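You operate a simulated robot arm through the tools that you are given. There is no shell and no other tool. Be economical: measure what you need, move in short steps, check, and stop when the job is done.

You run a simulated two-armed robot. Do the job below in one go: nothing can be reset, and whatever is moved stays where it is left.

## Task
Pick up the pink load card from the top of the far stack with one hand, pass it to the other hand and put it on the mould bench top. Set down upright: load card.

It is judged by the outcome, as a careful person would: the job done as asked, and still so three seconds after it is handed in. It fails if anything else is knocked over, pushed out of place, dropped, spilled or broken.

## Robot
Two 6-joint arms with two-finger parallel grippers on one trunk, on a base that drives. Base frame: it is fixed to the floor where the robot stands at the start and does not move with it; the origin is under the middle of the robot, x ahead of it, y to its left, z up. Readings come in m, degrees, newtons and seconds.
The left shoulder is at the start at [0.06, 0.187, 0.797], the right one opposite. With the tool pointing down near the work surface each hand reaches from about 0.24 to 0.62 m from the robot's upright axis, wherever it stands, measured 20 degrees to its own side. Places, roughly: mould bench top (24x20 cm) [-1.46, -1.12, 0.86]. Payload 1.57 kg a hand.
The TCP of each hand is the grasp point between the finger pads, 0.03 m short of the fingertips. In the tool frame z runs along the fingers and y along their closing line. The gripper opens to 0.11 m. The fingers are 0.024 m wide and 0.012 m thick; the gripper's body (0.048 by 0.112 m) begins 0.078 m behind the TCP.
Orientation is told as [roll, pitch, yaw] about the base's x, y, z axes, in that order, counted from this pose: with the fingers straight down and closing along the base's y, the tool's x points along the base's -x, its y along +y and its z along -z.

## Interface
- The arms move only by the tool servo_tool. It takes "left_targets", "right_targets" or both (then of equal length, played together; a hand with none holds still); each is a list of rows, each a list of 7 numbers: the shift along the base's x, y, z in m, then the turn, a rotation vector about the base's x, y, z in degrees, then the opening, from 0 (shut) to 1 (fully open). In form: [[x, y, z, rx, ry, rz, claw], ...]. A call has 1 to 8 rows; each row shifts and turns the commanded pose from where the row before left it. A row lasts 0.2 s, in which the tool goes at most 0.05 m and 8.6 degrees; a call with a longer step from one row to the next is refused whole, and so is a gripper value outside its range. Where a pose cannot be reached the arm comes as near as it can. A force on the tool above 40 N (or 10 N above the force at the start of the call, whichever is more), or a blocked arm, ends the call early, and 0.2 s more pass. Each finger travels about 0.153 m/s and halts on what it meets, pressing with about 43 N; the grip force reading is that of the motor and also rises with nothing between the fingers. The clock runs only during rows and for 0.2 s after the last one: add rows that do not move to give the fingers time. The reply holds the time, the measured pose of the TCP, the force on the tool along the base axes, the opening and the grip force, in the units named above and with some noise, with the torque about the TCP (base axes, N m) and any sound that the robot's microphone picked up.
- Cameras (640 x 400 px; columns grow to the right, rows downward): "scene" is now at [0.0008, -0.0021, 1.3317]; the picture's right is [-0.08, -1.00, 0.00], its down [-0.86, 0.07, -0.51] and it looks along [0.50, -0.04, -0.86] (base axes); focal length 272 px, centre (320, 200). "left" rides on the left gripper at [0.07, -0.016, -0.141] in its tool frame; the picture's right is [0.23, 0.97, 0.00], its down [-0.86, 0.20, -0.48] and it looks along [-0.47, 0.11, 0.88] (tool axes); focal length 222 px, centre (320, 200). "right" rides on the right gripper at [0.07, 0.016, -0.141] in its tool frame; the picture's right is [-0.23, 0.97, 0.00], its down [-0.86, -0.20, -0.48] and it looks along [-0.47, -0.11, 0.88] (tool axes); focal length 222 px, centre (320, 200).
- get_image(camera): a new picture of that camera. It takes no simulated time.
- slide_trunk(by): slides the trunk up (or, below 0, down) by that many m; the arms and the scene camera ride with it, the base frame stays. It gives what a move gives, with no picture.
- roll_base(legs): drives the robot by 1 to 6 legs, each [ahead, left, turn to the left] in m, m and degrees, along the robot's own axes; the way and the turn of a leg run together, so that a leg with both is an arc; at most 1.5 m and 180 degrees a leg. The arms and the cameras ride along, it lands a little off, and it stops where it bumps. It gives what a move gives.
- head_to(pan, tilt): turns the head with the scene camera to pan (to the left, within 86 degrees either way) and tilt (down, from -29 to 69), counted from straight ahead of the robot. It gives what a move gives.
- locate(camera, pixels): there is no depth. For up to 12 entries [column, row, z] of the newest picture of that camera ("zoom" is the newest enlarged one), the place [x, y] in the base frame at which the ray of that pixel passes the height z, good to about 0.002 m, but the place of the scene camera against the robot may be out by one fixed shift of up to 0.018 m in any direction. It takes no simulated time.
- inspect(camera, box): a new picture of the part [left, top, right, bottom] of that camera's present view, enlarged. It takes no simulated time.
- hand_in(): hands the job in; it is judged then, once.

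Keep the steps short. Do not move on a guess: measure, check each grasp and each placing, and mend mistakes. In all there are 80 turns and 78 pictures (those below and enlarged ones count). Leave the grippers open and the arms clear of the work at the hand-in unless told otherwise, and finish with a single line.

The tools are called after "Request:" as a command line: name --argument value ..., lists and objects as JSON in quotes. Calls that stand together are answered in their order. servo_tool: Moves the arms, as the interface text tells. Its arguments: {"type":"object","properties":{"left_targets":{"type":"array","items":{"type":"array","items":{"type":"number"}}},"right_targets":{"type":"array","items":{"type":"array","items":{"type":"number"}}}},"required":[]} The other tools are called the same way: slide_trunk (by) slides the trunk up or down; roll_base (legs) drives the base; head_to (pan, tilt) turns the head that bears the scene camera; get_image (camera) takes a picture; locate (camera, pixels) gives the place at which the rays of pixels pass given heights; inspect (camera, box) takes an enlarged picture of a part of a camera's view; hand_in () hands the job in.

At the start:

```text
time: 0.0
left_tool_pos: [0.3976, 0.0784, 0.7513]
left_orientation: [0.0, 0.0, 0.1]
left_ft_force: [0.5, 0.1, 0.9]
left_ft_torque: [0.01, 0.0, -0.01]
left_grip_width: 0.1101
left_grip_force: 0.1
right_tool_pos: [0.346, -0.2135, 0.7571]
right_orientation: [-0.1, -0.1, 0.0]
right_ft_force: [0.1, 1.0, -0.2]
right_ft_torque: [0.01, -0.01, 0.0]
right_grip_width: 0.1098
right_grip_force: 0.0
trunk travel left (down, up): [-0.425, 0.565]
robot x, y, heading: [0.0001, 0.0023, 0.0]
head pan, tilt: [-4.3, 59.7]
```

scene: 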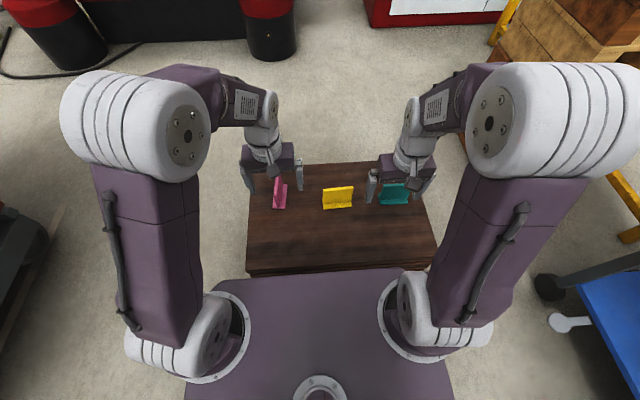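
right: 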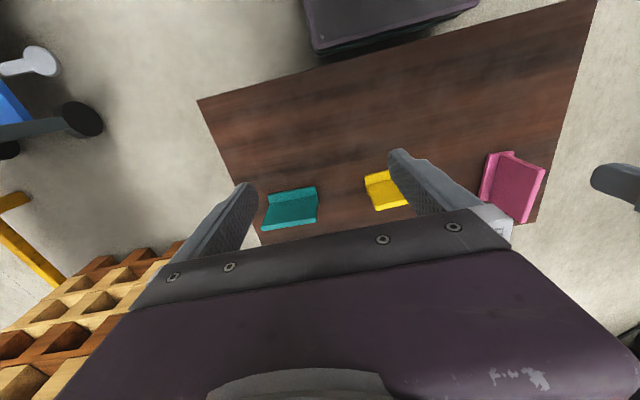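
left: 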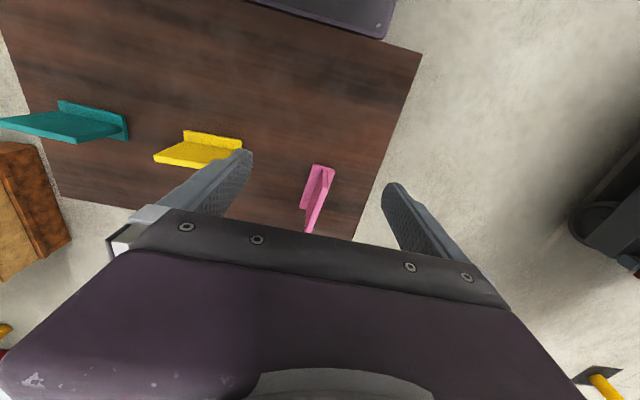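

I see three L-shaped cards (pink, yellow, teal) on a dark table. I'll enlarge that part of the scene view to check the pink one and what lies under it.

Request:
inspect --camera "scene" --box '[230, 150, 450, 288]'

Request:
inspect --camera "left" --box '[0, 60, 420, 260]'

Request:
head_to --pan -86 --tilt 25

Request:
get_image --camera "scene"

Request:
head_to --pan -20 --tilt 15

Request:
get_image --camera "scene"

Request:
head_to --pan 60 --tilt 20

Request:
get_image --camera "scene"

```text
2.90 times, centred on (340, 219) of scene
```

zoom: 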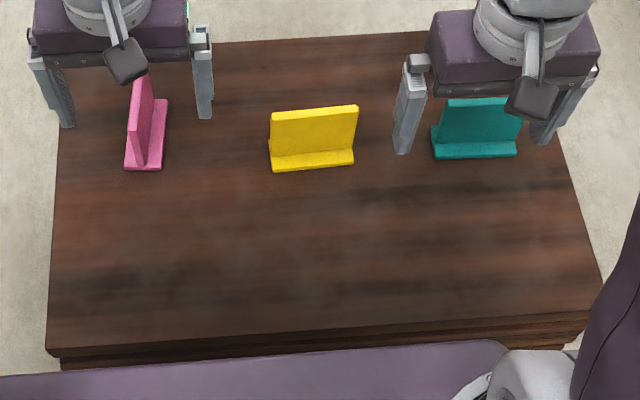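

```text
1.52 times, centred on (210, 160) of left
```

zoom: 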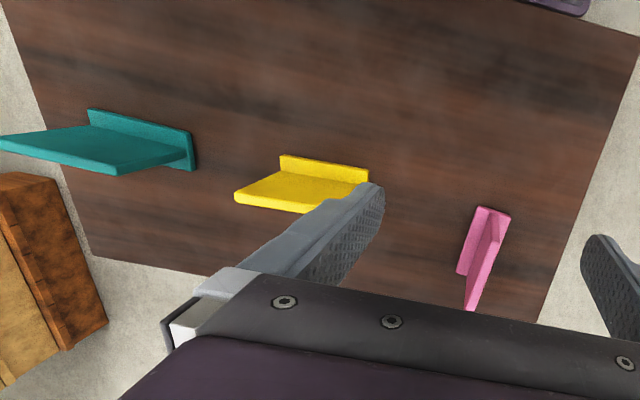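

```text
time: 1.6
left_tool_pos: [0.3984, 0.0781, 0.7507]
left_orientation: [0.1, 0.0, 0.0]
left_ft_force: [0.4, 0.7, -1.1]
left_ft_torque: [-0.01, 0.0, -0.03]
left_grip_width: 0.11
left_grip_force: 0.0
right_tool_pos: [0.3454, -0.2138, 0.7567]
right_orientation: [0.0, 0.0, 0.1]
right_ft_force: [-0.5, -0.2, 0.2]
right_ft_torque: [0.01, 0.03, -0.01]
right_grip_width: 0.1098
right_grip_force: 0.1
trunk travel left (down, up): [-0.425, 0.565]
robot x, y, heading: [-0.0022, -0.0, -0.0]
head pan, tilt: [-85.9, 25.0]
```

```text
72 pictures are left
```

scene: 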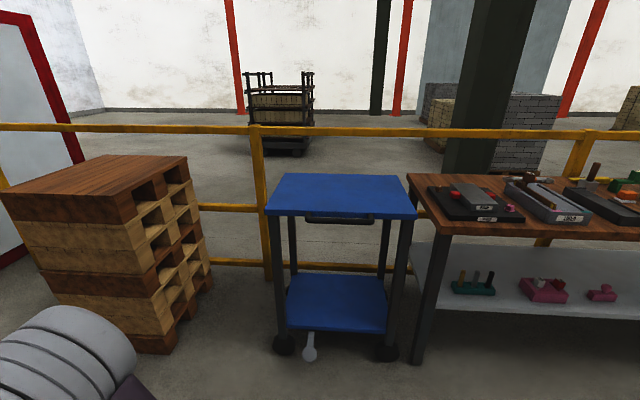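

```text
time: 2.9
left_tool_pos: [0.3984, 0.0791, 0.7517]
left_orientation: [-0.1, -0.1, 0.0]
left_ft_force: [0.8, -0.1, -0.7]
left_ft_torque: [-0.02, -0.03, 0.0]
left_grip_width: 0.11
left_grip_force: 0.2
right_tool_pos: [0.3449, -0.2133, 0.7573]
right_orientation: [-0.1, 0.0, -0.1]
right_ft_force: [0.6, -0.3, 0.4]
right_ft_torque: [0.0, -0.02, -0.04]
right_grip_width: 0.1097
right_grip_force: 0.0
trunk travel left (down, up): [-0.425, 0.565]
robot x, y, heading: [-0.0008, 0.0008, 0.1]
head pan, tilt: [-20.0, 15.0]
```

```text
71 pictures are left
```

scene: 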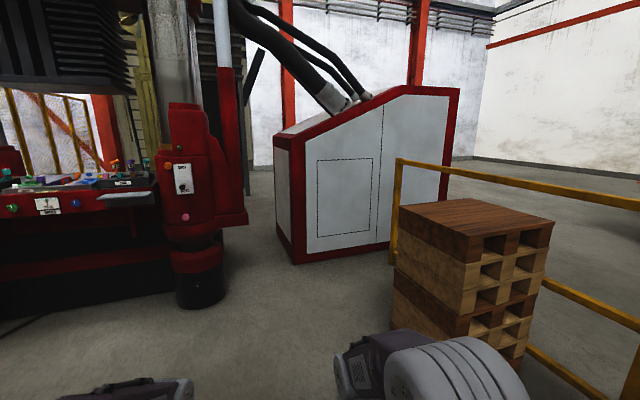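

```text
time: 4.5
left_tool_pos: [0.399, 0.0785, 0.7524]
left_orientation: [0.0, -0.1, 0.0]
left_ft_force: [-0.3, 0.3, -0.4]
left_ft_torque: [0.02, -0.01, 0.0]
left_grip_width: 0.1099
left_grip_force: 0.0
right_tool_pos: [0.3449, -0.2135, 0.7575]
right_orientation: [0.0, 0.0, 0.0]
right_ft_force: [0.0, 0.4, 0.0]
right_ft_torque: [0.0, 0.0, 0.01]
right_grip_width: 0.1102
right_grip_force: 0.0
trunk travel left (down, up): [-0.425, 0.565]
robot x, y, heading: [-0.0014, -0.0018, 0.1]
head pan, tilt: [60.0, 20.0]
```

```text
70 pictures are left
```

scene: 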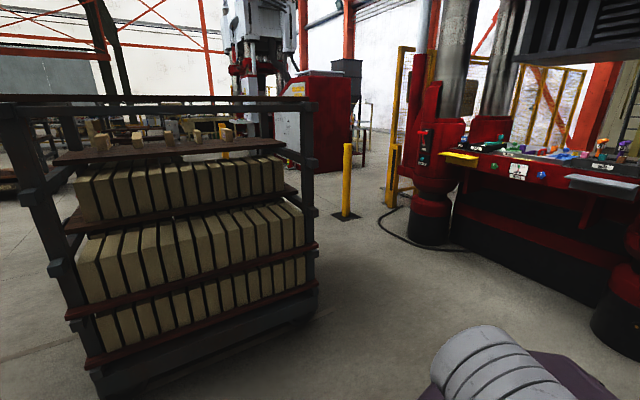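

The pink card stands on the near work surface; the head views show the room, with the mould bench to the right and behind. Next I locate the pink card's foot corners in the left camera's enlarged picture at z about 0.495 and the plate top at other heights.

Request:
locate --camera "zoom" --pixels '[[480, 207, 0.495], [511, 214, 0.495], [457, 273, 0.488], [495, 210, 0.495], [495, 212, 0.55], [470, 309, 0.55]]'

Request:
head_to --pan 10 --tilt 60

Request:
inspect --camera "scene" --box '[240, 120, 400, 220]'

Request:
inspect --camera "right" --box '[440, 120, 600, 220]'

Request:
inspect --camera "left" --box '[240, 140, 400, 240]'

```text
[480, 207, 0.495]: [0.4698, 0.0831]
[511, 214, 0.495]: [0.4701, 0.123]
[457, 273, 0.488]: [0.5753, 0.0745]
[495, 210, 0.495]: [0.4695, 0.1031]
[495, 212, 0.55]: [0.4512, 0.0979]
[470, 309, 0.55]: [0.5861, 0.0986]
```

```text
time: 5.6
left_tool_pos: [0.3974, 0.0793, 0.7507]
left_orientation: [0.0, -0.1, 0.0]
left_ft_force: [0.1, -0.1, 0.2]
left_ft_torque: [0.0, 0.03, 0.01]
left_grip_width: 0.1098
left_grip_force: 0.0
right_tool_pos: [0.3456, -0.2128, 0.7578]
right_orientation: [0.1, 0.1, 0.0]
right_ft_force: [0.6, 0.6, -0.3]
right_ft_torque: [0.03, 0.01, -0.01]
right_grip_width: 0.1102
right_grip_force: 0.1
trunk travel left (down, up): [-0.425, 0.565]
robot x, y, heading: [-0.0007, -0.0018, -0.0]
head pan, tilt: [10.0, 60.0]
```

```text
4.00 times, centred on (320, 170) of scene
```

zoom: 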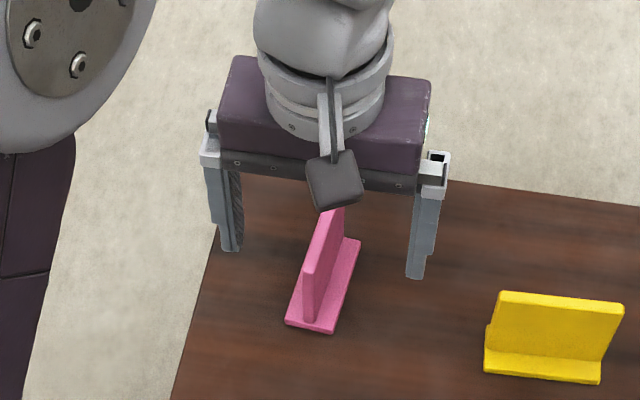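

```text
4.00 times, centred on (520, 170) of right
```

zoom: 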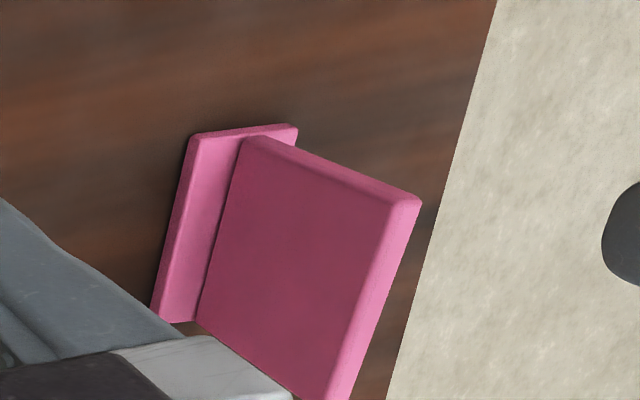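

```text
4.00 times, centred on (320, 190) of left
```

zoom: 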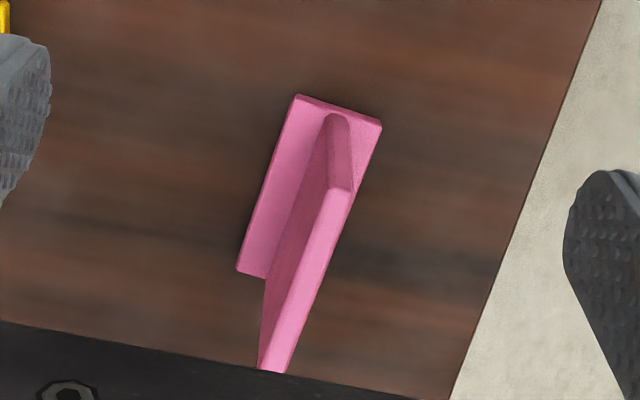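

The card is an upside-down T: a foot about 4 cm wide with a thin plate along x. I locate its pixels in the left zoom at several heights to obtain the plate's height.

Request:
locate --camera "zoom" --pixels '[[297, 97, 0.495], [382, 122, 0.495], [238, 270, 0.488], [338, 116, 0.496], [340, 190, 0.54], [340, 190, 0.56], [340, 190, 0.58], [340, 190, 0.6], [272, 371, 0.56], [272, 371, 0.58], [330, 186, 0.57], [353, 192, 0.57]]'

```text
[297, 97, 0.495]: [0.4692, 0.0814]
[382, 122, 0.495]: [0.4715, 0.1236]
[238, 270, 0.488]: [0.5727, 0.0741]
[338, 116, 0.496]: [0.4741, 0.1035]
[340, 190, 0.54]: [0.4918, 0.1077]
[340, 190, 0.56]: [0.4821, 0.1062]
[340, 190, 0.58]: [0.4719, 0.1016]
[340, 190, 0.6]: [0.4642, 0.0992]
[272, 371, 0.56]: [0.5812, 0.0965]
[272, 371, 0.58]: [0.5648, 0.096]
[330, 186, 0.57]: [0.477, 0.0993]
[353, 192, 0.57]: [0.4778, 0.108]
```

The plate spans x ≈ 0.474–0.570 and its top is at about z 0.575. Its centre line runs from y ≈ 0.1035 to 0.0965, so it is yawed about -4°. I'll grip it near its robot-side end with the left hand, at (0.497, 0.102), so the far end stays free for the right. First I go above it and check.

Request:
servo_tool --left_targets '[[0.03, 0.007, -0.02, 0, 0, -2, 1], [0.035, 0.0085, -0.03, 0, 0, -2, 1], [0.0345, 0.008, -0.03, 0, 0, 0, 1], [0, 0, 0, 0, 0, 0, 1]]'

Request:
get_image --camera "left"

Request:
inspect --camera "scene" --box '[240, 100, 400, 200]'

```text
time: 6.6
left_tool_pos: [0.4955, 0.102, 0.6724]
left_orientation: [0.0, 0.0, -4.0]
left_ft_force: [-0.2, 0.0, 0.2]
left_ft_torque: [-0.02, 0.0, 0.0]
left_grip_width: 0.1101
left_grip_force: 0.1
right_tool_pos: [0.343, -0.2129, 0.7577]
right_orientation: [0.0, 0.0, 0.1]
right_ft_force: [0.2, 0.2, 0.7]
right_ft_torque: [0.0, -0.03, 0.02]
right_grip_width: 0.1098
right_grip_force: 0.2
trunk travel left (down, up): [-0.425, 0.565]
robot x, y, heading: [-0.0017, -0.0001, -0.2]
head pan, tilt: [10.0, 60.0]
```

```text
66 pictures are left
```

left: 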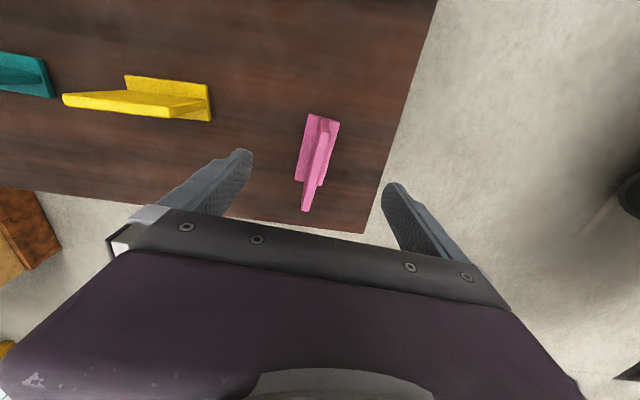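

```text
4.00 times, centred on (320, 150) of scene
```

zoom: 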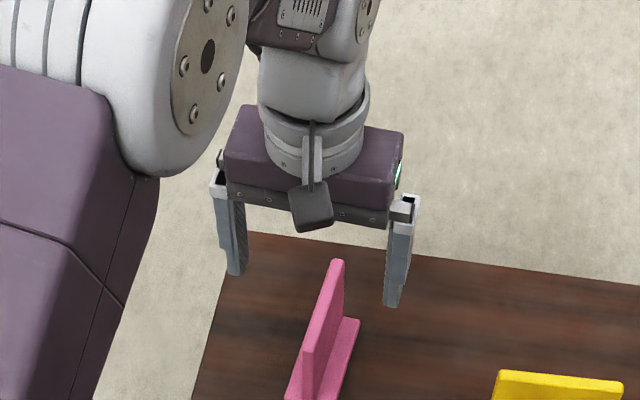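

The card now appears around (318,160) in the left picture. I re-measure it with the full-size left picture: an enlarged crop, then locate.

Request:
inspect --camera "left" --box '[240, 100, 400, 220]'

```text
3.33 times, centred on (320, 160) of left
```

zoom: 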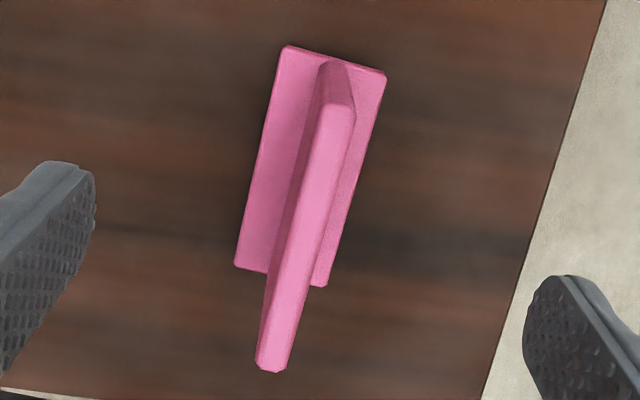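

Request:
locate --camera "zoom" --pixels '[[284, 47, 0.495], [386, 71, 0.495], [234, 266, 0.495], [326, 286, 0.495], [338, 102, 0.56], [338, 102, 0.57], [338, 102, 0.58], [338, 62, 0.496], [270, 368, 0.56], [270, 368, 0.57], [270, 368, 0.58]]'

```text
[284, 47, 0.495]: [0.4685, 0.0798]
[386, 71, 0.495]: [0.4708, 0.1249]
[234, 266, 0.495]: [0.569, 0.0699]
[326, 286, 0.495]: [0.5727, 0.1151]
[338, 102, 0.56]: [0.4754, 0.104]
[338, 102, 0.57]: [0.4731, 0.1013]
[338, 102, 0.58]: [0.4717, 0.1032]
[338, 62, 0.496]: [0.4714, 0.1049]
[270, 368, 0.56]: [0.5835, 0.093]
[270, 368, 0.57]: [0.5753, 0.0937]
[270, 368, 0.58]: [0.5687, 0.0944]
```

The re-measurement gives a foot centred at (0.520, 0.097), 10 × 4.5 cm, yaw about -5°, with the plate top near z 0.577. I correct by -1° and -1.3 mm, then descend to TCP z ≈ 0.55.

Request:
servo_tool --left_targets '[[0.001, -0.0013, -0.04, 0, 0, -1, 1], [0, 0, -0.04, 0, 0, 0, 1], [0, 0, -0.042, 0, 0, 0, 1], [0, 0, 0, 0, 0, 0, 1]]'

Request:
get_image --camera "left"

```text
time: 7.6
left_tool_pos: [0.4987, 0.0984, 0.5491]
left_orientation: [0.1, 0.1, -5.0]
left_ft_force: [0.2, 0.7, 0.9]
left_ft_torque: [-0.03, 0.02, -0.02]
left_grip_width: 0.1099
left_grip_force: 0.0
right_tool_pos: [0.3468, -0.2139, 0.7573]
right_orientation: [0.0, 0.0, 0.0]
right_ft_force: [0.2, -0.9, 0.1]
right_ft_torque: [0.02, -0.02, -0.01]
right_grip_width: 0.1101
right_grip_force: 0.1
trunk travel left (down, up): [-0.425, 0.565]
robot x, y, heading: [0.0015, -0.0024, -0.2]
head pan, tilt: [10.0, 60.0]
```

```text
63 pictures are left
```

left: 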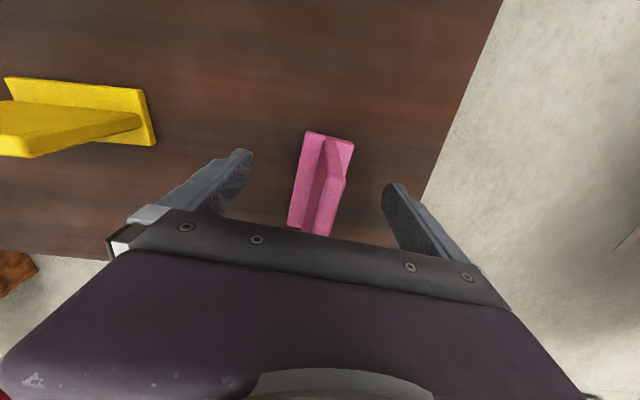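

The plate lies between the fingers with clearance on both sides. I close the left gripper in place.

Request:
servo_tool --left_targets '[[0, 0, 0, 0, 0, 0, 0.4], [0, 0, 0, 0, 0, 0, 0.1], [0, 0, 0, 0, 0, 0, 0], [0, 0, 0, 0, 0, 0, 0]]'

```text
time: 8.6
left_tool_pos: [0.4981, 0.099, 0.5489]
left_orientation: [0.1, 0.0, -5.1]
left_ft_force: [-0.2, 0.0, 1.1]
left_ft_torque: [0.02, -0.02, 0.0]
left_grip_width: 0.0116
left_grip_force: 29.0
right_tool_pos: [0.345, -0.2124, 0.7571]
right_orientation: [0.0, 0.1, 0.0]
right_ft_force: [0.0, 0.0, 0.3]
right_ft_torque: [0.01, -0.01, -0.01]
right_grip_width: 0.1099
right_grip_force: 0.0
trunk travel left (down, up): [-0.425, 0.565]
robot x, y, heading: [-0.002, 0.0029, 0.0]
head pan, tilt: [10.0, 60.0]
```

The grip closed on something 11.6 mm thick, with 29 N. I lift straight up and check.

Request:
servo_tool --left_targets '[[0, 0, 0.01, 0, 0, 0, 0], [0, 0, 0.02, 0, 0, 0, 0], [0, 0, 0.03, 0, 0, 0, 0], [0, 0, 0.04, 0, 0, 0, 0], [0, 0, 0.04, 0, 0, 0, 0], [0, 0, 0.04, 0, 0, 0, 0], [0, 0, 0.03, 0, 0, 0, 0]]'

Request:
get_image --camera "left"

Request:
get_image --camera "scene"

```text
time: 10.2
left_tool_pos: [0.4979, 0.1003, 0.7604]
left_orientation: [0.0, -0.1, -5.0]
left_ft_force: [0.6, 0.2, -0.5]
left_ft_torque: [0.01, 0.01, 0.04]
left_grip_width: 0.0113
left_grip_force: 29.4
right_tool_pos: [0.3457, -0.2127, 0.758]
right_orientation: [-0.1, 0.0, 0.0]
right_ft_force: [-1.0, 0.4, -0.6]
right_ft_torque: [-0.01, 0.0, -0.03]
right_grip_width: 0.11
right_grip_force: 0.0
trunk travel left (down, up): [-0.425, 0.565]
robot x, y, heading: [-0.0002, 0.0031, -0.1]
head pan, tilt: [10.0, 60.0]
```

```text
62 pictures are left
```

left: 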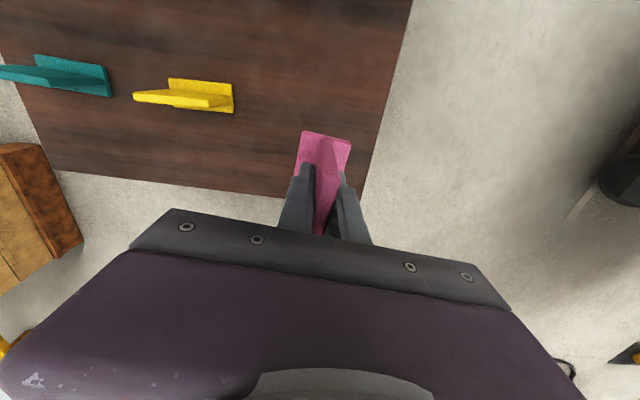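

```text
61 pictures are left
```

scene: 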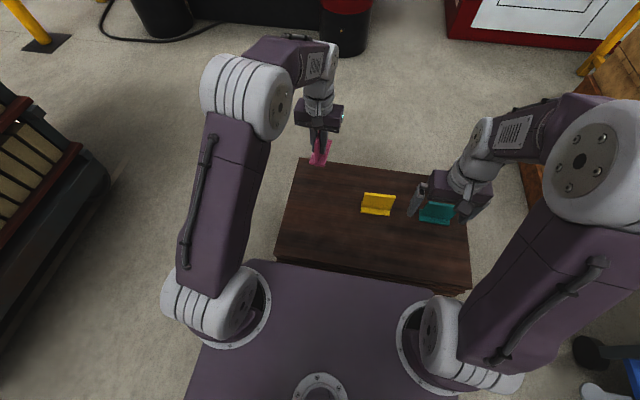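

The card is lifted and firm (11.3 mm grip), and the others are undisturbed. Next I turn the left hand's yaw by about -85° while drawing it back, and the right hand's yaw by +90°, so that both cameras face outward.

Request:
servo_tool --left_targets '[[-0.01, 0, 0.01, 0, 0, -8.5, 0], [-0.01, 0, 0.01, 0, 0, -8.5, 0], [-0.01, 0, 0.01, 0, 0, -8.5, 0], [-0.01, 0, 0.01, 0, 0, -8.5, 0], [-0.01, 0, 0.01, 0, 0, -8.5, 0], [-0.01, 0, 0.01, 0, 0, -8.5, 0], [-0.01, 0, 0.01, 0, 0, -8.5, 0], [-0.01, 0, 0.01, 0, 0, -8.5, 0]]' --right_targets '[[0.005, -0.005, 0.01, 0, 0, 8.5, 1], [0.005, -0.005, 0.01, 0, 0, 8.5, 1], [0.005, -0.005, 0.01, 0, 0, 8.5, 1], [0.005, -0.005, 0.01, 0, 0, 8.5, 1], [0.005, -0.005, 0.01, 0, 0, 8.5, 1], [0.005, -0.005, 0.01, 0, 0, 8.5, 1], [0.005, -0.005, 0.01, 0, 0, 8.5, 1], [0.005, -0.005, 0.01, 0, 0, 8.5, 1]]'

Request:
get_image --camera "scene"

```text
time: 12.0
left_tool_pos: [0.4167, 0.1007, 0.8394]
left_orientation: [0.0, 0.0, -73.2]
left_ft_force: [-1.4, 0.4, -1.2]
left_ft_torque: [-0.03, -0.03, -0.02]
left_grip_width: 0.0115
left_grip_force: 29.4
right_tool_pos: [0.3852, -0.2532, 0.839]
right_orientation: [0.0, 0.0, 68.2]
right_ft_force: [0.8, 0.6, -0.6]
right_ft_torque: [0.0, -0.07, -0.03]
right_grip_width: 0.1102
right_grip_force: 0.1
trunk travel left (down, up): [-0.425, 0.565]
robot x, y, heading: [0.0026, -0.0023, -0.1]
head pan, tilt: [10.0, 60.0]
```

```text
60 pictures are left
```

scene: 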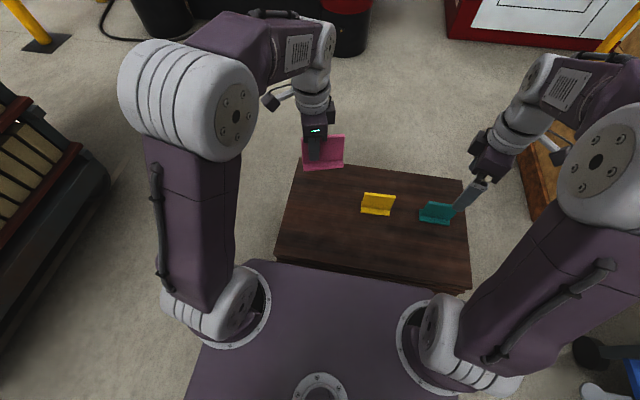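

Both turn freely. I finish the yaws (left to -90°, right to +90°), bring the left hand 3 cm inward, and tilt the right hand about x by 42.5° so it points down and to the left, staying well back.

Request:
servo_tool --left_targets '[[0, -0.01, 0, 0, 0, -8.4, 0], [0, -0.01, 0, 0, 0, -8.4, 0], [0, -0.01, 0, 0, 0, 0, 0], [0, 0, 0, 0, 0, 0, 0], [0, 0, 0, 0, 0, 0, 0], [0, 0, 0, 0, 0, 0, 0], [0, 0, 0, 0, 0, 0, 0], [0, 0, 0, 0, 0, 0, 0]]' --right_targets '[[0.005, 0, 0.01, 0, 0, 7.3, 1], [0.005, 0, 0.01, 0, 0, 7.3, 1], [0.005, 0, 0.01, 0, 0, 7.3, 1], [0.005, 0.02, 0.01, 8.5, 0, 0, 1], [0.005, 0.02, 0.01, 8.5, 0, 0, 1], [0.005, 0.03, 0.01, 8.5, 0, 0, 1], [0.001, 0.03, 0.01, 8.5, 0, 0, 1], [0, 0.03, 0.005, 8.5, 0, 0, 1]]'

Request:
get_image --camera "scene"

Request:
get_image --camera "right"

```text
time: 13.8
left_tool_pos: [0.4189, 0.07, 0.8386]
left_orientation: [0.0, 0.0, -89.8]
left_ft_force: [0.0, 0.3, -0.9]
left_ft_torque: [0.02, -0.05, 0.0]
left_grip_width: 0.0114
left_grip_force: 29.0
right_tool_pos: [0.4152, -0.1213, 0.9108]
right_orientation: [0.1, -42.6, 89.9]
right_ft_force: [0.3, 0.0, 0.8]
right_ft_torque: [0.03, 0.0, -0.01]
right_grip_width: 0.1101
right_grip_force: 0.0
trunk travel left (down, up): [-0.425, 0.565]
robot x, y, heading: [-0.0008, 0.0058, -0.1]
head pan, tilt: [10.0, 60.0]
```

```text
59 pictures are left
```

scene: 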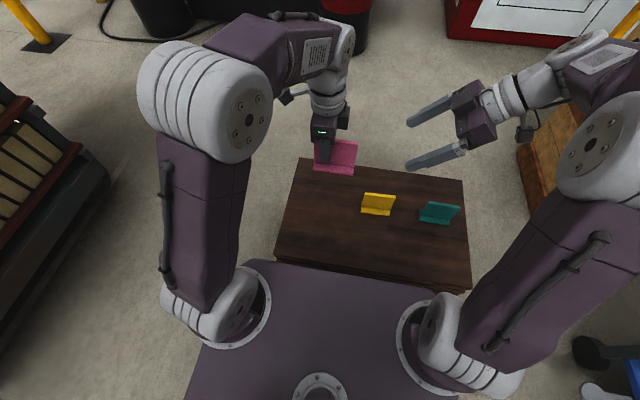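

```text
58 pictures are left
```

right: 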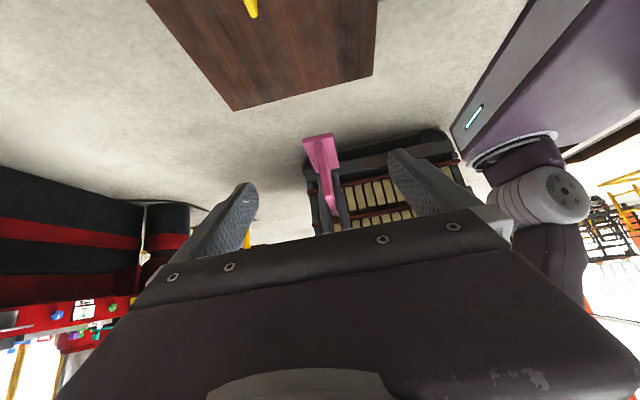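

In the right view, the plate (320,165) lies between the right fingers, seen nearly edge-on. I move the right hand 6.8 cm left onto the approach line, 10 cm back from the target (0.419, 0.015, 0.839), and look again.

Request:
servo_tool --right_targets '[[0.0015, 0.034, 0.001, 0, 0, 0, 1], [0.0015, 0.034, 0.001, 0, 0, 0, 1], [0, 0, 0, 0, 0, 0, 1]]'

Request:
inspect --camera "scene" --box '[260, 60, 500, 210]'

Request:
get_image --camera "right"

```text
time: 14.6
left_tool_pos: [0.4194, 0.0698, 0.8381]
left_orientation: [0.0, 0.1, -89.8]
left_ft_force: [-1.1, -0.9, -0.1]
left_ft_torque: [0.04, -0.01, -0.01]
left_grip_width: 0.0114
left_grip_force: 29.2
right_tool_pos: [0.4206, -0.0542, 0.9116]
right_orientation: [0.2, -42.5, 89.8]
right_ft_force: [-0.1, -0.1, -0.1]
right_ft_torque: [-0.01, 0.02, 0.03]
right_grip_width: 0.11
right_grip_force: 0.1
trunk travel left (down, up): [-0.425, 0.565]
robot x, y, heading: [-0.0005, -0.0003, -0.3]
head pan, tilt: [10.0, 60.0]
```

```text
2.67 times, centred on (380, 135) of scene
```

zoom: 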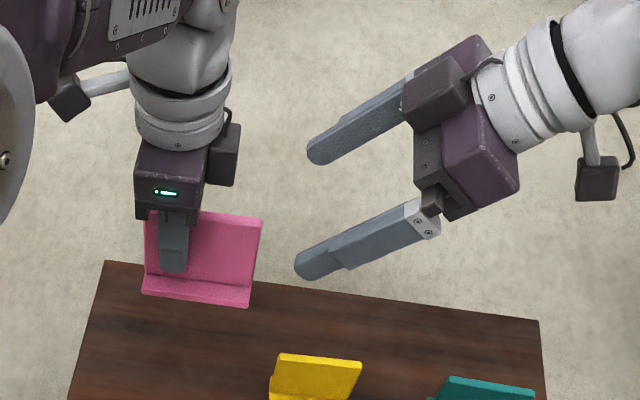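

```text
56 pictures are left
```

right: 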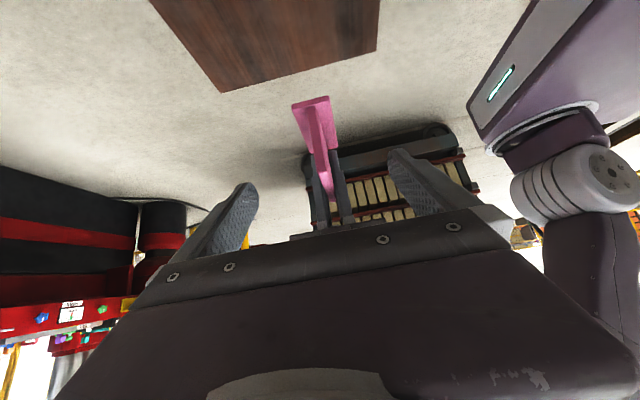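

The plate lies midway between the right fingers. The hand bodies should stay about 3 cm apart at the target. I advance along the 42.5° line, first half way.

Request:
servo_tool --right_targets '[[-0.001, 0.022, -0.024, 0, 0, 0, 1], [0, 0.022, -0.024, 0, 0, 0, 1], [0, 0, 0, 0, 0, 0, 1]]'

Request:
inspect --camera "scene" --box '[260, 60, 500, 210]'

Request:
get_image --camera "right"

```text
time: 15.4
left_tool_pos: [0.4195, 0.0701, 0.8384]
left_orientation: [0.1, 0.0, -89.8]
left_ft_force: [0.4, -0.9, -1.1]
left_ft_torque: [-0.02, -0.02, -0.03]
left_grip_width: 0.0117
left_grip_force: 28.8
right_tool_pos: [0.4179, -0.0106, 0.865]
right_orientation: [0.1, -42.5, 89.9]
right_ft_force: [0.1, 0.4, 0.1]
right_ft_torque: [-0.02, -0.01, -0.02]
right_grip_width: 0.11
right_grip_force: 0.1
trunk travel left (down, up): [-0.425, 0.565]
robot x, y, heading: [-0.0009, -0.0005, -0.1]
head pan, tilt: [10.0, 60.0]
```

```text
2.67 times, centred on (380, 135) of scene
```

zoom: 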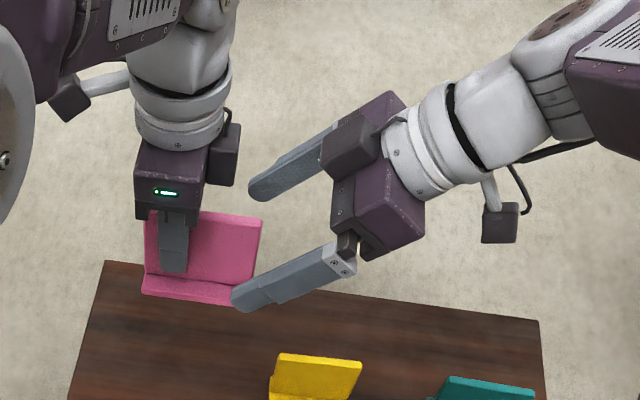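

```text
54 pictures are left
```

right: 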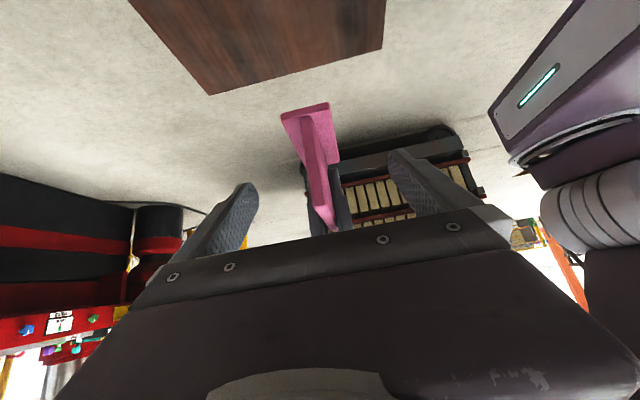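

Clear so far. I advance the last 2.2 cm left and 2.4 cm down, then look before closing.

Request:
servo_tool --right_targets '[[0.0005, 0.012, -0.013, 0, 0, 0, 1], [0, 0.0105, -0.0115, 0, 0, 0, 1], [0, 0, 0, 0, 0, 0, 1]]'

Request:
inspect --camera "scene" --box '[260, 60, 500, 210]'

Request:
inspect --camera "right" --box '[200, 80, 460, 250]'

```text
time: 16.2
left_tool_pos: [0.4192, 0.0714, 0.8395]
left_orientation: [0.0, 0.0, -89.8]
left_ft_force: [-0.7, 0.5, 0.2]
left_ft_torque: [0.03, -0.02, 0.0]
left_grip_width: 0.0114
left_grip_force: 29.0
right_tool_pos: [0.4197, 0.0115, 0.8411]
right_orientation: [0.1, -42.5, 89.9]
right_ft_force: [0.4, 0.3, 0.1]
right_ft_torque: [0.01, 0.0, 0.0]
right_grip_width: 0.1099
right_grip_force: 0.0
trunk travel left (down, up): [-0.425, 0.565]
robot x, y, heading: [0.0014, -0.0016, 0.1]
head pan, tilt: [10.0, 60.0]
```

```text
2.67 times, centred on (380, 135) of scene
```

zoom: 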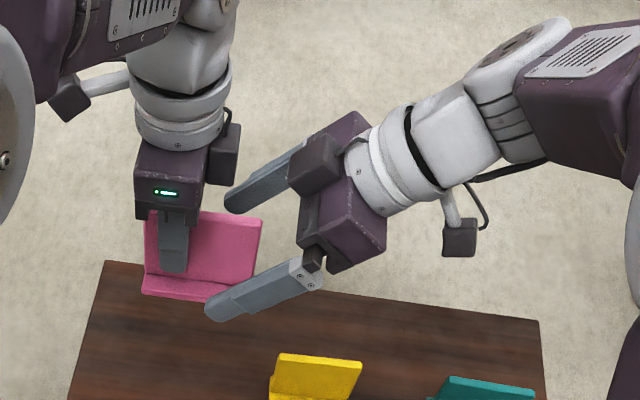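

```text
2.35 times, centred on (330, 165) of right
```

zoom: 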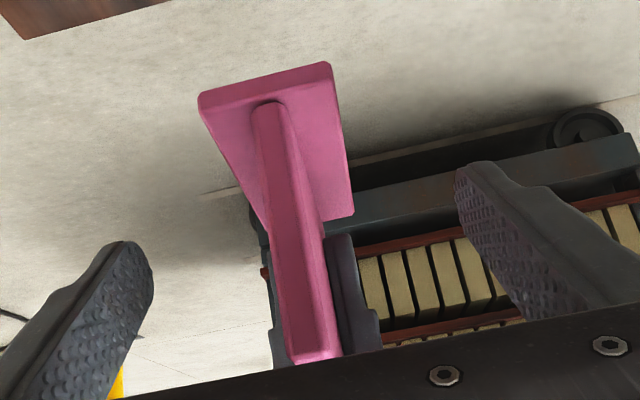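

The plate is centred between the right fingertips (zoom (125,245) and (470,170), plate around 285 at that row). I close the right gripper while the left holds.

Request:
servo_tool --right_targets '[[0, 0, 0, 0, 0, 0, 0.4], [0, 0, 0, 0, 0, 0, 0.1], [0, 0, 0, 0, 0, 0, 0], [0, 0, 0, 0, 0, 0, 0]]'

Request:
inspect --camera "scene" --box '[260, 60, 500, 210]'

```text
time: 17.2
left_tool_pos: [0.4188, 0.0701, 0.8383]
left_orientation: [0.0, -0.1, -89.8]
left_ft_force: [3.7, 1.0, -1.1]
left_ft_torque: [0.02, 0.01, 0.0]
left_grip_width: 0.0116
left_grip_force: 29.5
right_tool_pos: [0.4201, 0.0101, 0.8395]
right_orientation: [0.2, -42.5, 89.9]
right_ft_force: [-3.4, -1.5, 1.2]
right_ft_torque: [0.02, 0.0, 0.14]
right_grip_width: 0.0114
right_grip_force: 28.3
trunk travel left (down, up): [-0.425, 0.565]
robot x, y, heading: [0.0019, -0.0024, 0.2]
head pan, tilt: [10.0, 60.0]
```

```text
2.67 times, centred on (380, 135) of scene
```

zoom: 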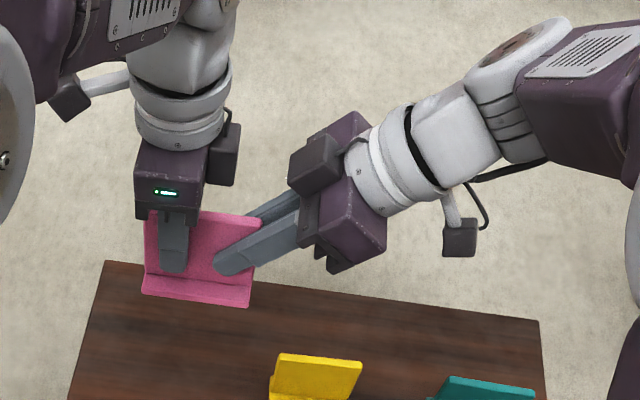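

Both hands hold the plate (right 11.4 mm, 28 N). I open the left, then raise it straight up and away to the left.

Request:
servo_tool --left_targets '[[0, 0, 0, 0, 0, 0, 0.4], [0, 0, 0, 0, 0, 0, 0.8], [0, 0, 0, 0, 0, 0, 0.8], [0, 0.015, 0.03, 0, 0, 0, 0.8], [0, 0.02, 0.04, 0, 0, 0, 0.8], [0, 0.04, 0.02, 0, 0, 0, 0.8], [0, 0.04, 0, 0, 0, 0, 0.8]]'

Request:
get_image --camera "scene"

Request:
inspect --camera "right" --box '[200, 80, 460, 250]'

```text
time: 18.8
left_tool_pos: [0.417, 0.1844, 0.932]
left_orientation: [0.0, 0.0, -89.8]
left_ft_force: [0.1, 0.0, 0.4]
left_ft_torque: [-0.01, -0.03, -0.03]
left_grip_width: 0.088
left_grip_force: 0.0
right_tool_pos: [0.42, 0.0105, 0.8416]
right_orientation: [0.0, -42.6, 89.8]
right_ft_force: [0.6, 0.0, -0.4]
right_ft_torque: [-0.03, -0.01, -0.01]
right_grip_width: 0.0114
right_grip_force: 29.0
trunk travel left (down, up): [-0.425, 0.565]
robot x, y, heading: [-0.0044, 0.0032, 0.3]
head pan, tilt: [10.0, 60.0]
```

```text
50 pictures are left
```

scene: 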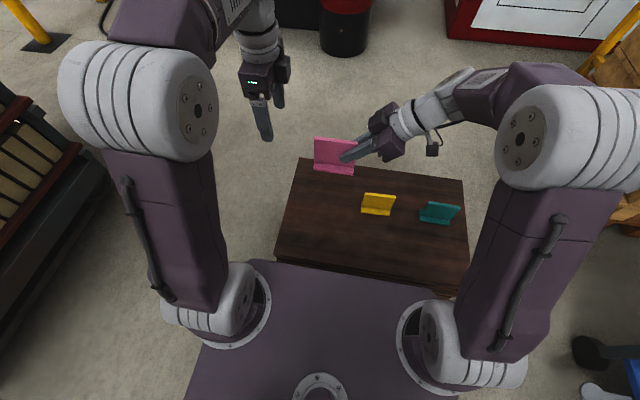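

```text
2.35 times, centred on (330, 165) of right
```

zoom: 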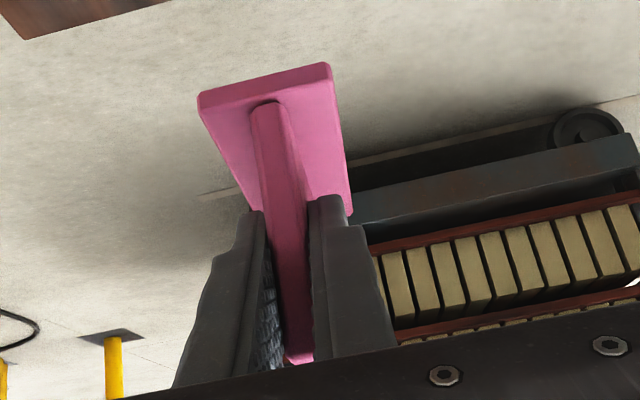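

The right hand holds the card alone and firmly. I raise the trunk 0.38 m for the bench height, and turn the head to the right to see the bench and the way to it.

Request:
slide_trunk --by 0.38

Request:
head_to --pan -86 --tilt 40

Request:
get_image --camera "scene"

Request:
head_to --pan 86 --tilt 40

Request:
get_image --camera "scene"

```text
time: 22.5
left_tool_pos: [0.4178, 0.1828, 1.3123]
left_orientation: [0.1, 0.0, -89.7]
left_ft_force: [-0.5, 0.6, -0.1]
left_ft_torque: [-0.02, 0.03, 0.03]
left_grip_width: 0.0881
left_grip_force: 0.0
right_tool_pos: [0.4202, 0.0109, 1.2208]
right_orientation: [0.1, -42.5, 90.0]
right_ft_force: [0.1, -0.3, -0.8]
right_ft_torque: [-0.04, 0.02, 0.01]
right_grip_width: 0.0112
right_grip_force: 28.6
trunk travel left (down, up): [-0.805, 0.185]
robot x, y, heading: [0.0001, 0.0041, -0.2]
head pan, tilt: [10.0, 60.0]
```

```text
time: 24.2
left_tool_pos: [0.4177, 0.1841, 1.3112]
left_orientation: [-0.1, 0.0, -89.7]
left_ft_force: [-0.2, 0.8, -0.2]
left_ft_torque: [-0.01, 0.0, -0.04]
left_grip_width: 0.0879
left_grip_force: 0.1
right_tool_pos: [0.4203, 0.0102, 1.2206]
right_orientation: [0.0, -42.6, 89.8]
right_ft_force: [-0.1, 0.6, -0.6]
right_ft_torque: [-0.02, 0.01, -0.01]
right_grip_width: 0.0113
right_grip_force: 29.5
trunk travel left (down, up): [-0.805, 0.185]
robot x, y, heading: [-0.0029, 0.0021, 0.1]
head pan, tilt: [-85.9, 40.0]
```

```text
48 pictures are left
```

scene: 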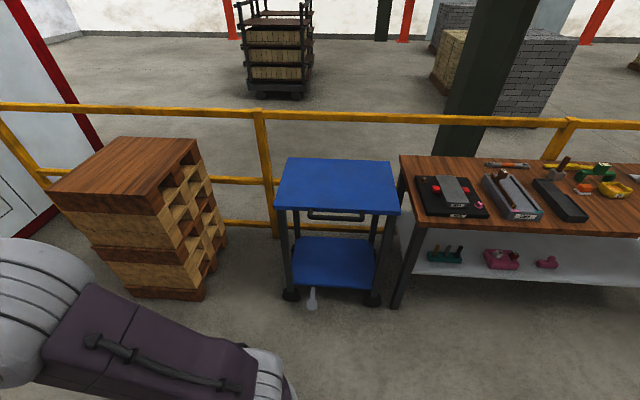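

```text
time: 26.8
left_tool_pos: [0.4179, 0.1829, 1.3108]
left_orientation: [0.0, 0.0, -89.9]
left_ft_force: [-0.1, 0.8, -0.1]
left_ft_torque: [-0.01, 0.0, 0.01]
left_grip_width: 0.0881
left_grip_force: 0.0
right_tool_pos: [0.4198, 0.0112, 1.2207]
right_orientation: [0.1, -42.6, 89.9]
right_ft_force: [0.1, -0.3, -0.3]
right_ft_torque: [-0.04, 0.01, -0.02]
right_grip_width: 0.0116
right_grip_force: 29.1
trunk travel left (down, up): [-0.805, 0.185]
robot x, y, heading: [-0.0001, 0.0023, -0.0]
head pan, tilt: [85.9, 40.0]
```

```text
47 pictures are left
```

scene: 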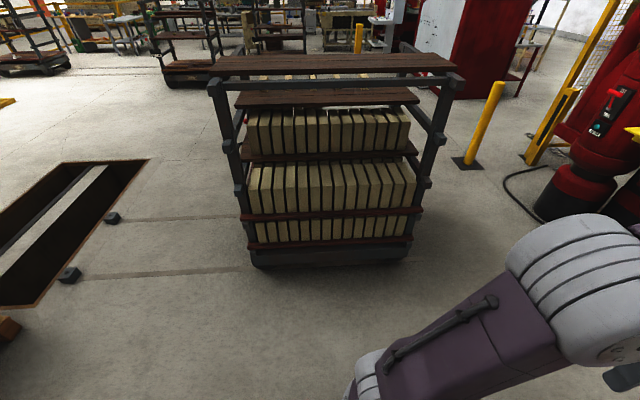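

To the right is a bench with moulds on it, continuing rearward; to the left is a rack and a floor pit. I back off 0.3 m from the table, turn right 90°, and look at the bench from there.

Request:
roll_base --legs '[[-0.3, 0, 0], [0, 0, -90]]'

Request:
head_to --pan -50 --tilt 35

Request:
get_image --camera "scene"

```text
time: 32.7
left_tool_pos: [-0.125, -0.424, 1.3116]
left_orientation: [0.0, 0.0, 178.3]
left_ft_force: [-0.3, -0.3, -1.2]
left_ft_torque: [0.01, 0.01, 0.02]
left_grip_width: 0.0879
left_grip_force: 0.0
right_tool_pos: [-0.2984, -0.421, 1.2207]
right_orientation: [0.1, -42.4, -2.0]
right_ft_force: [0.0, 0.5, -1.1]
right_ft_torque: [0.02, 0.01, 0.0]
right_grip_width: 0.0119
right_grip_force: 28.8
trunk travel left (down, up): [-0.805, 0.185]
robot x, y, heading: [-0.2941, -0.001, -92.3]
head pan, tilt: [85.9, 40.0]
```

```text
time: 34.9
left_tool_pos: [-0.1251, -0.4242, 1.3124]
left_orientation: [0.0, 0.0, 178.3]
left_ft_force: [-0.3, 0.6, 0.0]
left_ft_torque: [0.01, 0.0, -0.02]
left_grip_width: 0.088
left_grip_force: 0.1
right_tool_pos: [-0.2975, -0.4199, 1.2221]
right_orientation: [0.1, -42.4, -2.1]
right_ft_force: [-0.3, 1.1, -1.1]
right_ft_torque: [-0.02, -0.02, -0.02]
right_grip_width: 0.0114
right_grip_force: 28.8
trunk travel left (down, up): [-0.805, 0.185]
robot x, y, heading: [-0.2918, 0.0003, -91.7]
head pan, tilt: [-50.0, 35.0]
```

```text
46 pictures are left
```

scene: 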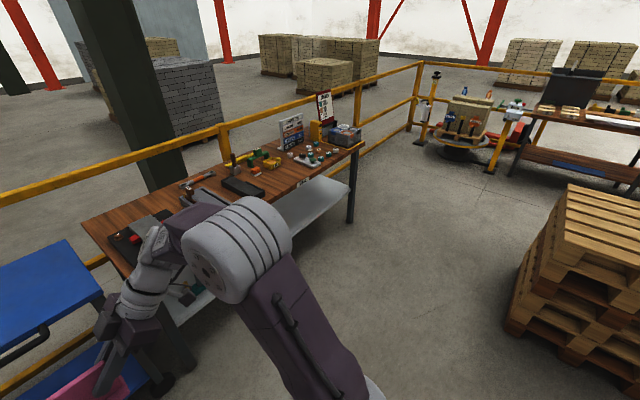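

The bench is in view, running along -x. I locate its corners and objects at z = 0.86 to place the point (-1.46, -1.12) on it.

Request:
locate --camera "scene" --pixels '[[83, 225, 0.86], [362, 145, 0.86], [292, 155, 0.86], [255, 185, 0.86], [290, 175, 0.86], [330, 160, 0.86], [300, 185, 0.86], [350, 130, 0.86], [228, 185, 0.86], [560, 190, 0.5], [515, 325, 0.0]]'

Request:
inspect --camera "scene" --box '[200, 80, 400, 205]'

```text
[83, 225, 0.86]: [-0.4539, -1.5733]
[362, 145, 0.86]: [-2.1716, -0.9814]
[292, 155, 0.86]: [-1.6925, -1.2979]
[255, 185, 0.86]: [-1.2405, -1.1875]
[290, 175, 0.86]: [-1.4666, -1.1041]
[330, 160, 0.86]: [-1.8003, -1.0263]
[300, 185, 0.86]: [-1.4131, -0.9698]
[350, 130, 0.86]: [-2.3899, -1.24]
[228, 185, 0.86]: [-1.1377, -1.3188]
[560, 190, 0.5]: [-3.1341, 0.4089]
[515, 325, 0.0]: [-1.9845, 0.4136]
```

```text
3.20 times, centred on (300, 142) of scene
```

zoom: 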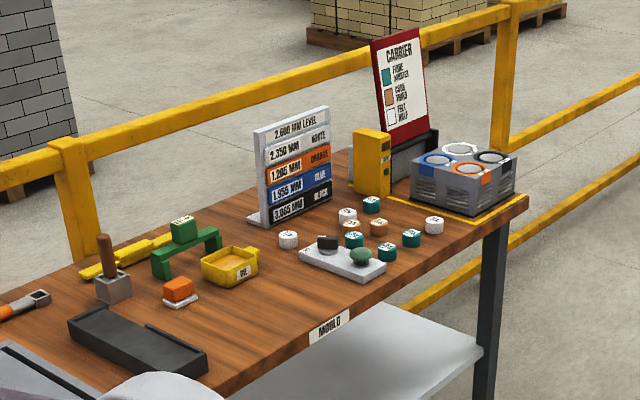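

The target spot is near pixel (288,177), clear wood between the yellow oil tray and the "MOULD" label; the bench's front edge is at y ≈ -0.97. Before driving I raise and pull in the left hand, then drive 0.3 m ahead and 1.2 m to the robot's right, still about 0.5 m short of the bench.

Request:
servo_tool --left_targets '[[0.02, 0.03, 0.03, 0, 0, 0, 0.8], [0.02, 0.03, 0.03, 0, 0, 0, 0.8], [0.02, 0.03, 0.03, 0, 0, 0, 0.8], [0.02, 0.02, 0.03, 0, 0, 0, 0.8]]'

Request:
roll_base --legs '[[0, 0, 1.7], [0.3, -1.2, 0]]'

Request:
head_to --pan -8 --tilt 50

Request:
get_image --camera "scene"

```text
time: 35.9
left_tool_pos: [-0.0432, -0.3124, 1.429]
left_orientation: [0.0, 0.0, 178.3]
left_ft_force: [-0.4, 0.4, 0.3]
left_ft_torque: [0.01, 0.03, -0.02]
left_grip_width: 0.0882
left_grip_force: 0.0
right_tool_pos: [-0.2964, -0.4189, 1.2218]
right_orientation: [0.2, -42.4, -2.0]
right_ft_force: [-0.1, 0.0, -1.2]
right_ft_torque: [0.01, 0.0, -0.02]
right_grip_width: 0.0114
right_grip_force: 29.0
trunk travel left (down, up): [-0.805, 0.185]
robot x, y, heading: [-0.2964, -0.0026, -91.9]
head pan, tilt: [-50.0, 35.0]
```

```text
time: 42.4
left_tool_pos: [-1.1971, -0.5999, 1.4289]
left_orientation: [0.0, 0.0, -179.0]
left_ft_force: [-0.6, -0.3, 0.0]
left_ft_torque: [0.02, -0.02, 0.03]
left_grip_width: 0.0878
left_grip_force: 0.1
right_tool_pos: [-1.4457, -0.7183, 1.2206]
right_orientation: [0.1, -42.6, 0.6]
right_ft_force: [0.9, 0.4, -0.6]
right_ft_torque: [0.0, 0.01, -0.01]
right_grip_width: 0.0116
right_grip_force: 29.2
trunk travel left (down, up): [-0.805, 0.185]
robot x, y, heading: [-1.4589, -0.2947, -89.3]
head pan, tilt: [-50.0, 35.0]
```

```text
time: 43.5
left_tool_pos: [-1.1977, -0.599, 1.4283]
left_orientation: [0.0, 0.0, -179.0]
left_ft_force: [0.8, -0.5, -1.1]
left_ft_torque: [0.01, -0.01, 0.01]
left_grip_width: 0.0879
left_grip_force: 0.0
right_tool_pos: [-1.447, -0.717, 1.221]
right_orientation: [0.1, -42.5, 0.6]
right_ft_force: [0.8, -0.3, -1.4]
right_ft_torque: [-0.03, 0.02, -0.01]
right_grip_width: 0.0115
right_grip_force: 28.5
trunk travel left (down, up): [-0.805, 0.185]
robot x, y, heading: [-1.463, -0.2999, -89.4]
head pan, tilt: [-8.0, 50.0]
```

```text
44 pictures are left
```

scene: 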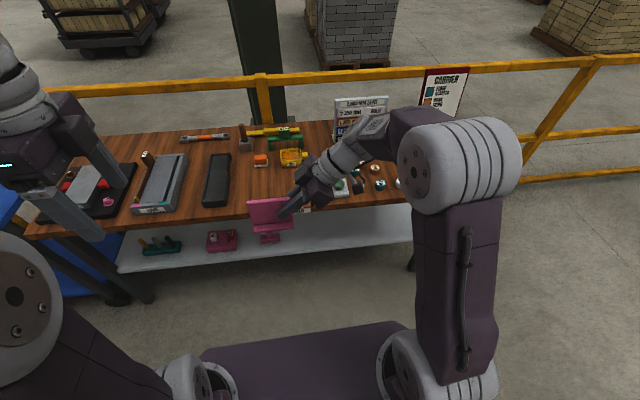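

The robot is at (-1.46, -0.30). I enlarge the bench area around the target to measure the objects' footprints.

Request:
inspect --camera "scene" --box '[190, 100, 430, 250]'

Request:
locate --camera "scene" --pixels '[[202, 206, 0.86], [225, 205, 0.86], [253, 167, 0.86], [267, 166, 0.86], [280, 167, 0.86], [306, 165, 0.86], [350, 195, 0.86], [380, 187, 0.86], [250, 217, 0.86], [400, 205, 0.86]]'

Request:
get_image --camera "right"

```text
2.67 times, centred on (310, 175) of scene
```

zoom: 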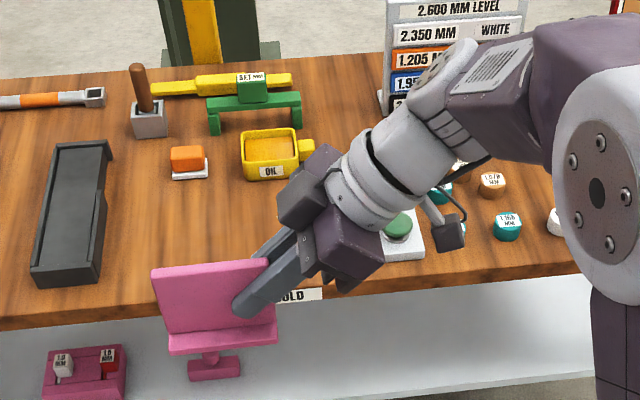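

```text
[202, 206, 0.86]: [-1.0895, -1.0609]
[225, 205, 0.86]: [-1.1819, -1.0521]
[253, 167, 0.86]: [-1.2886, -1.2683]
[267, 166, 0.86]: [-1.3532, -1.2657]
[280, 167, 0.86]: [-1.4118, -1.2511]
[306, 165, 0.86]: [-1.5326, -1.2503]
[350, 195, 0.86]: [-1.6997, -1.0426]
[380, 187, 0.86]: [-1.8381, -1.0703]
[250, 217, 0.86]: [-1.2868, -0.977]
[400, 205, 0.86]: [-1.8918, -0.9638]
```

```text
42 pictures are left
```

right: 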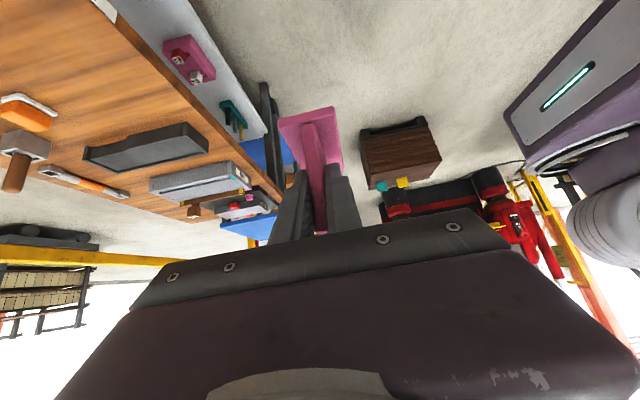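

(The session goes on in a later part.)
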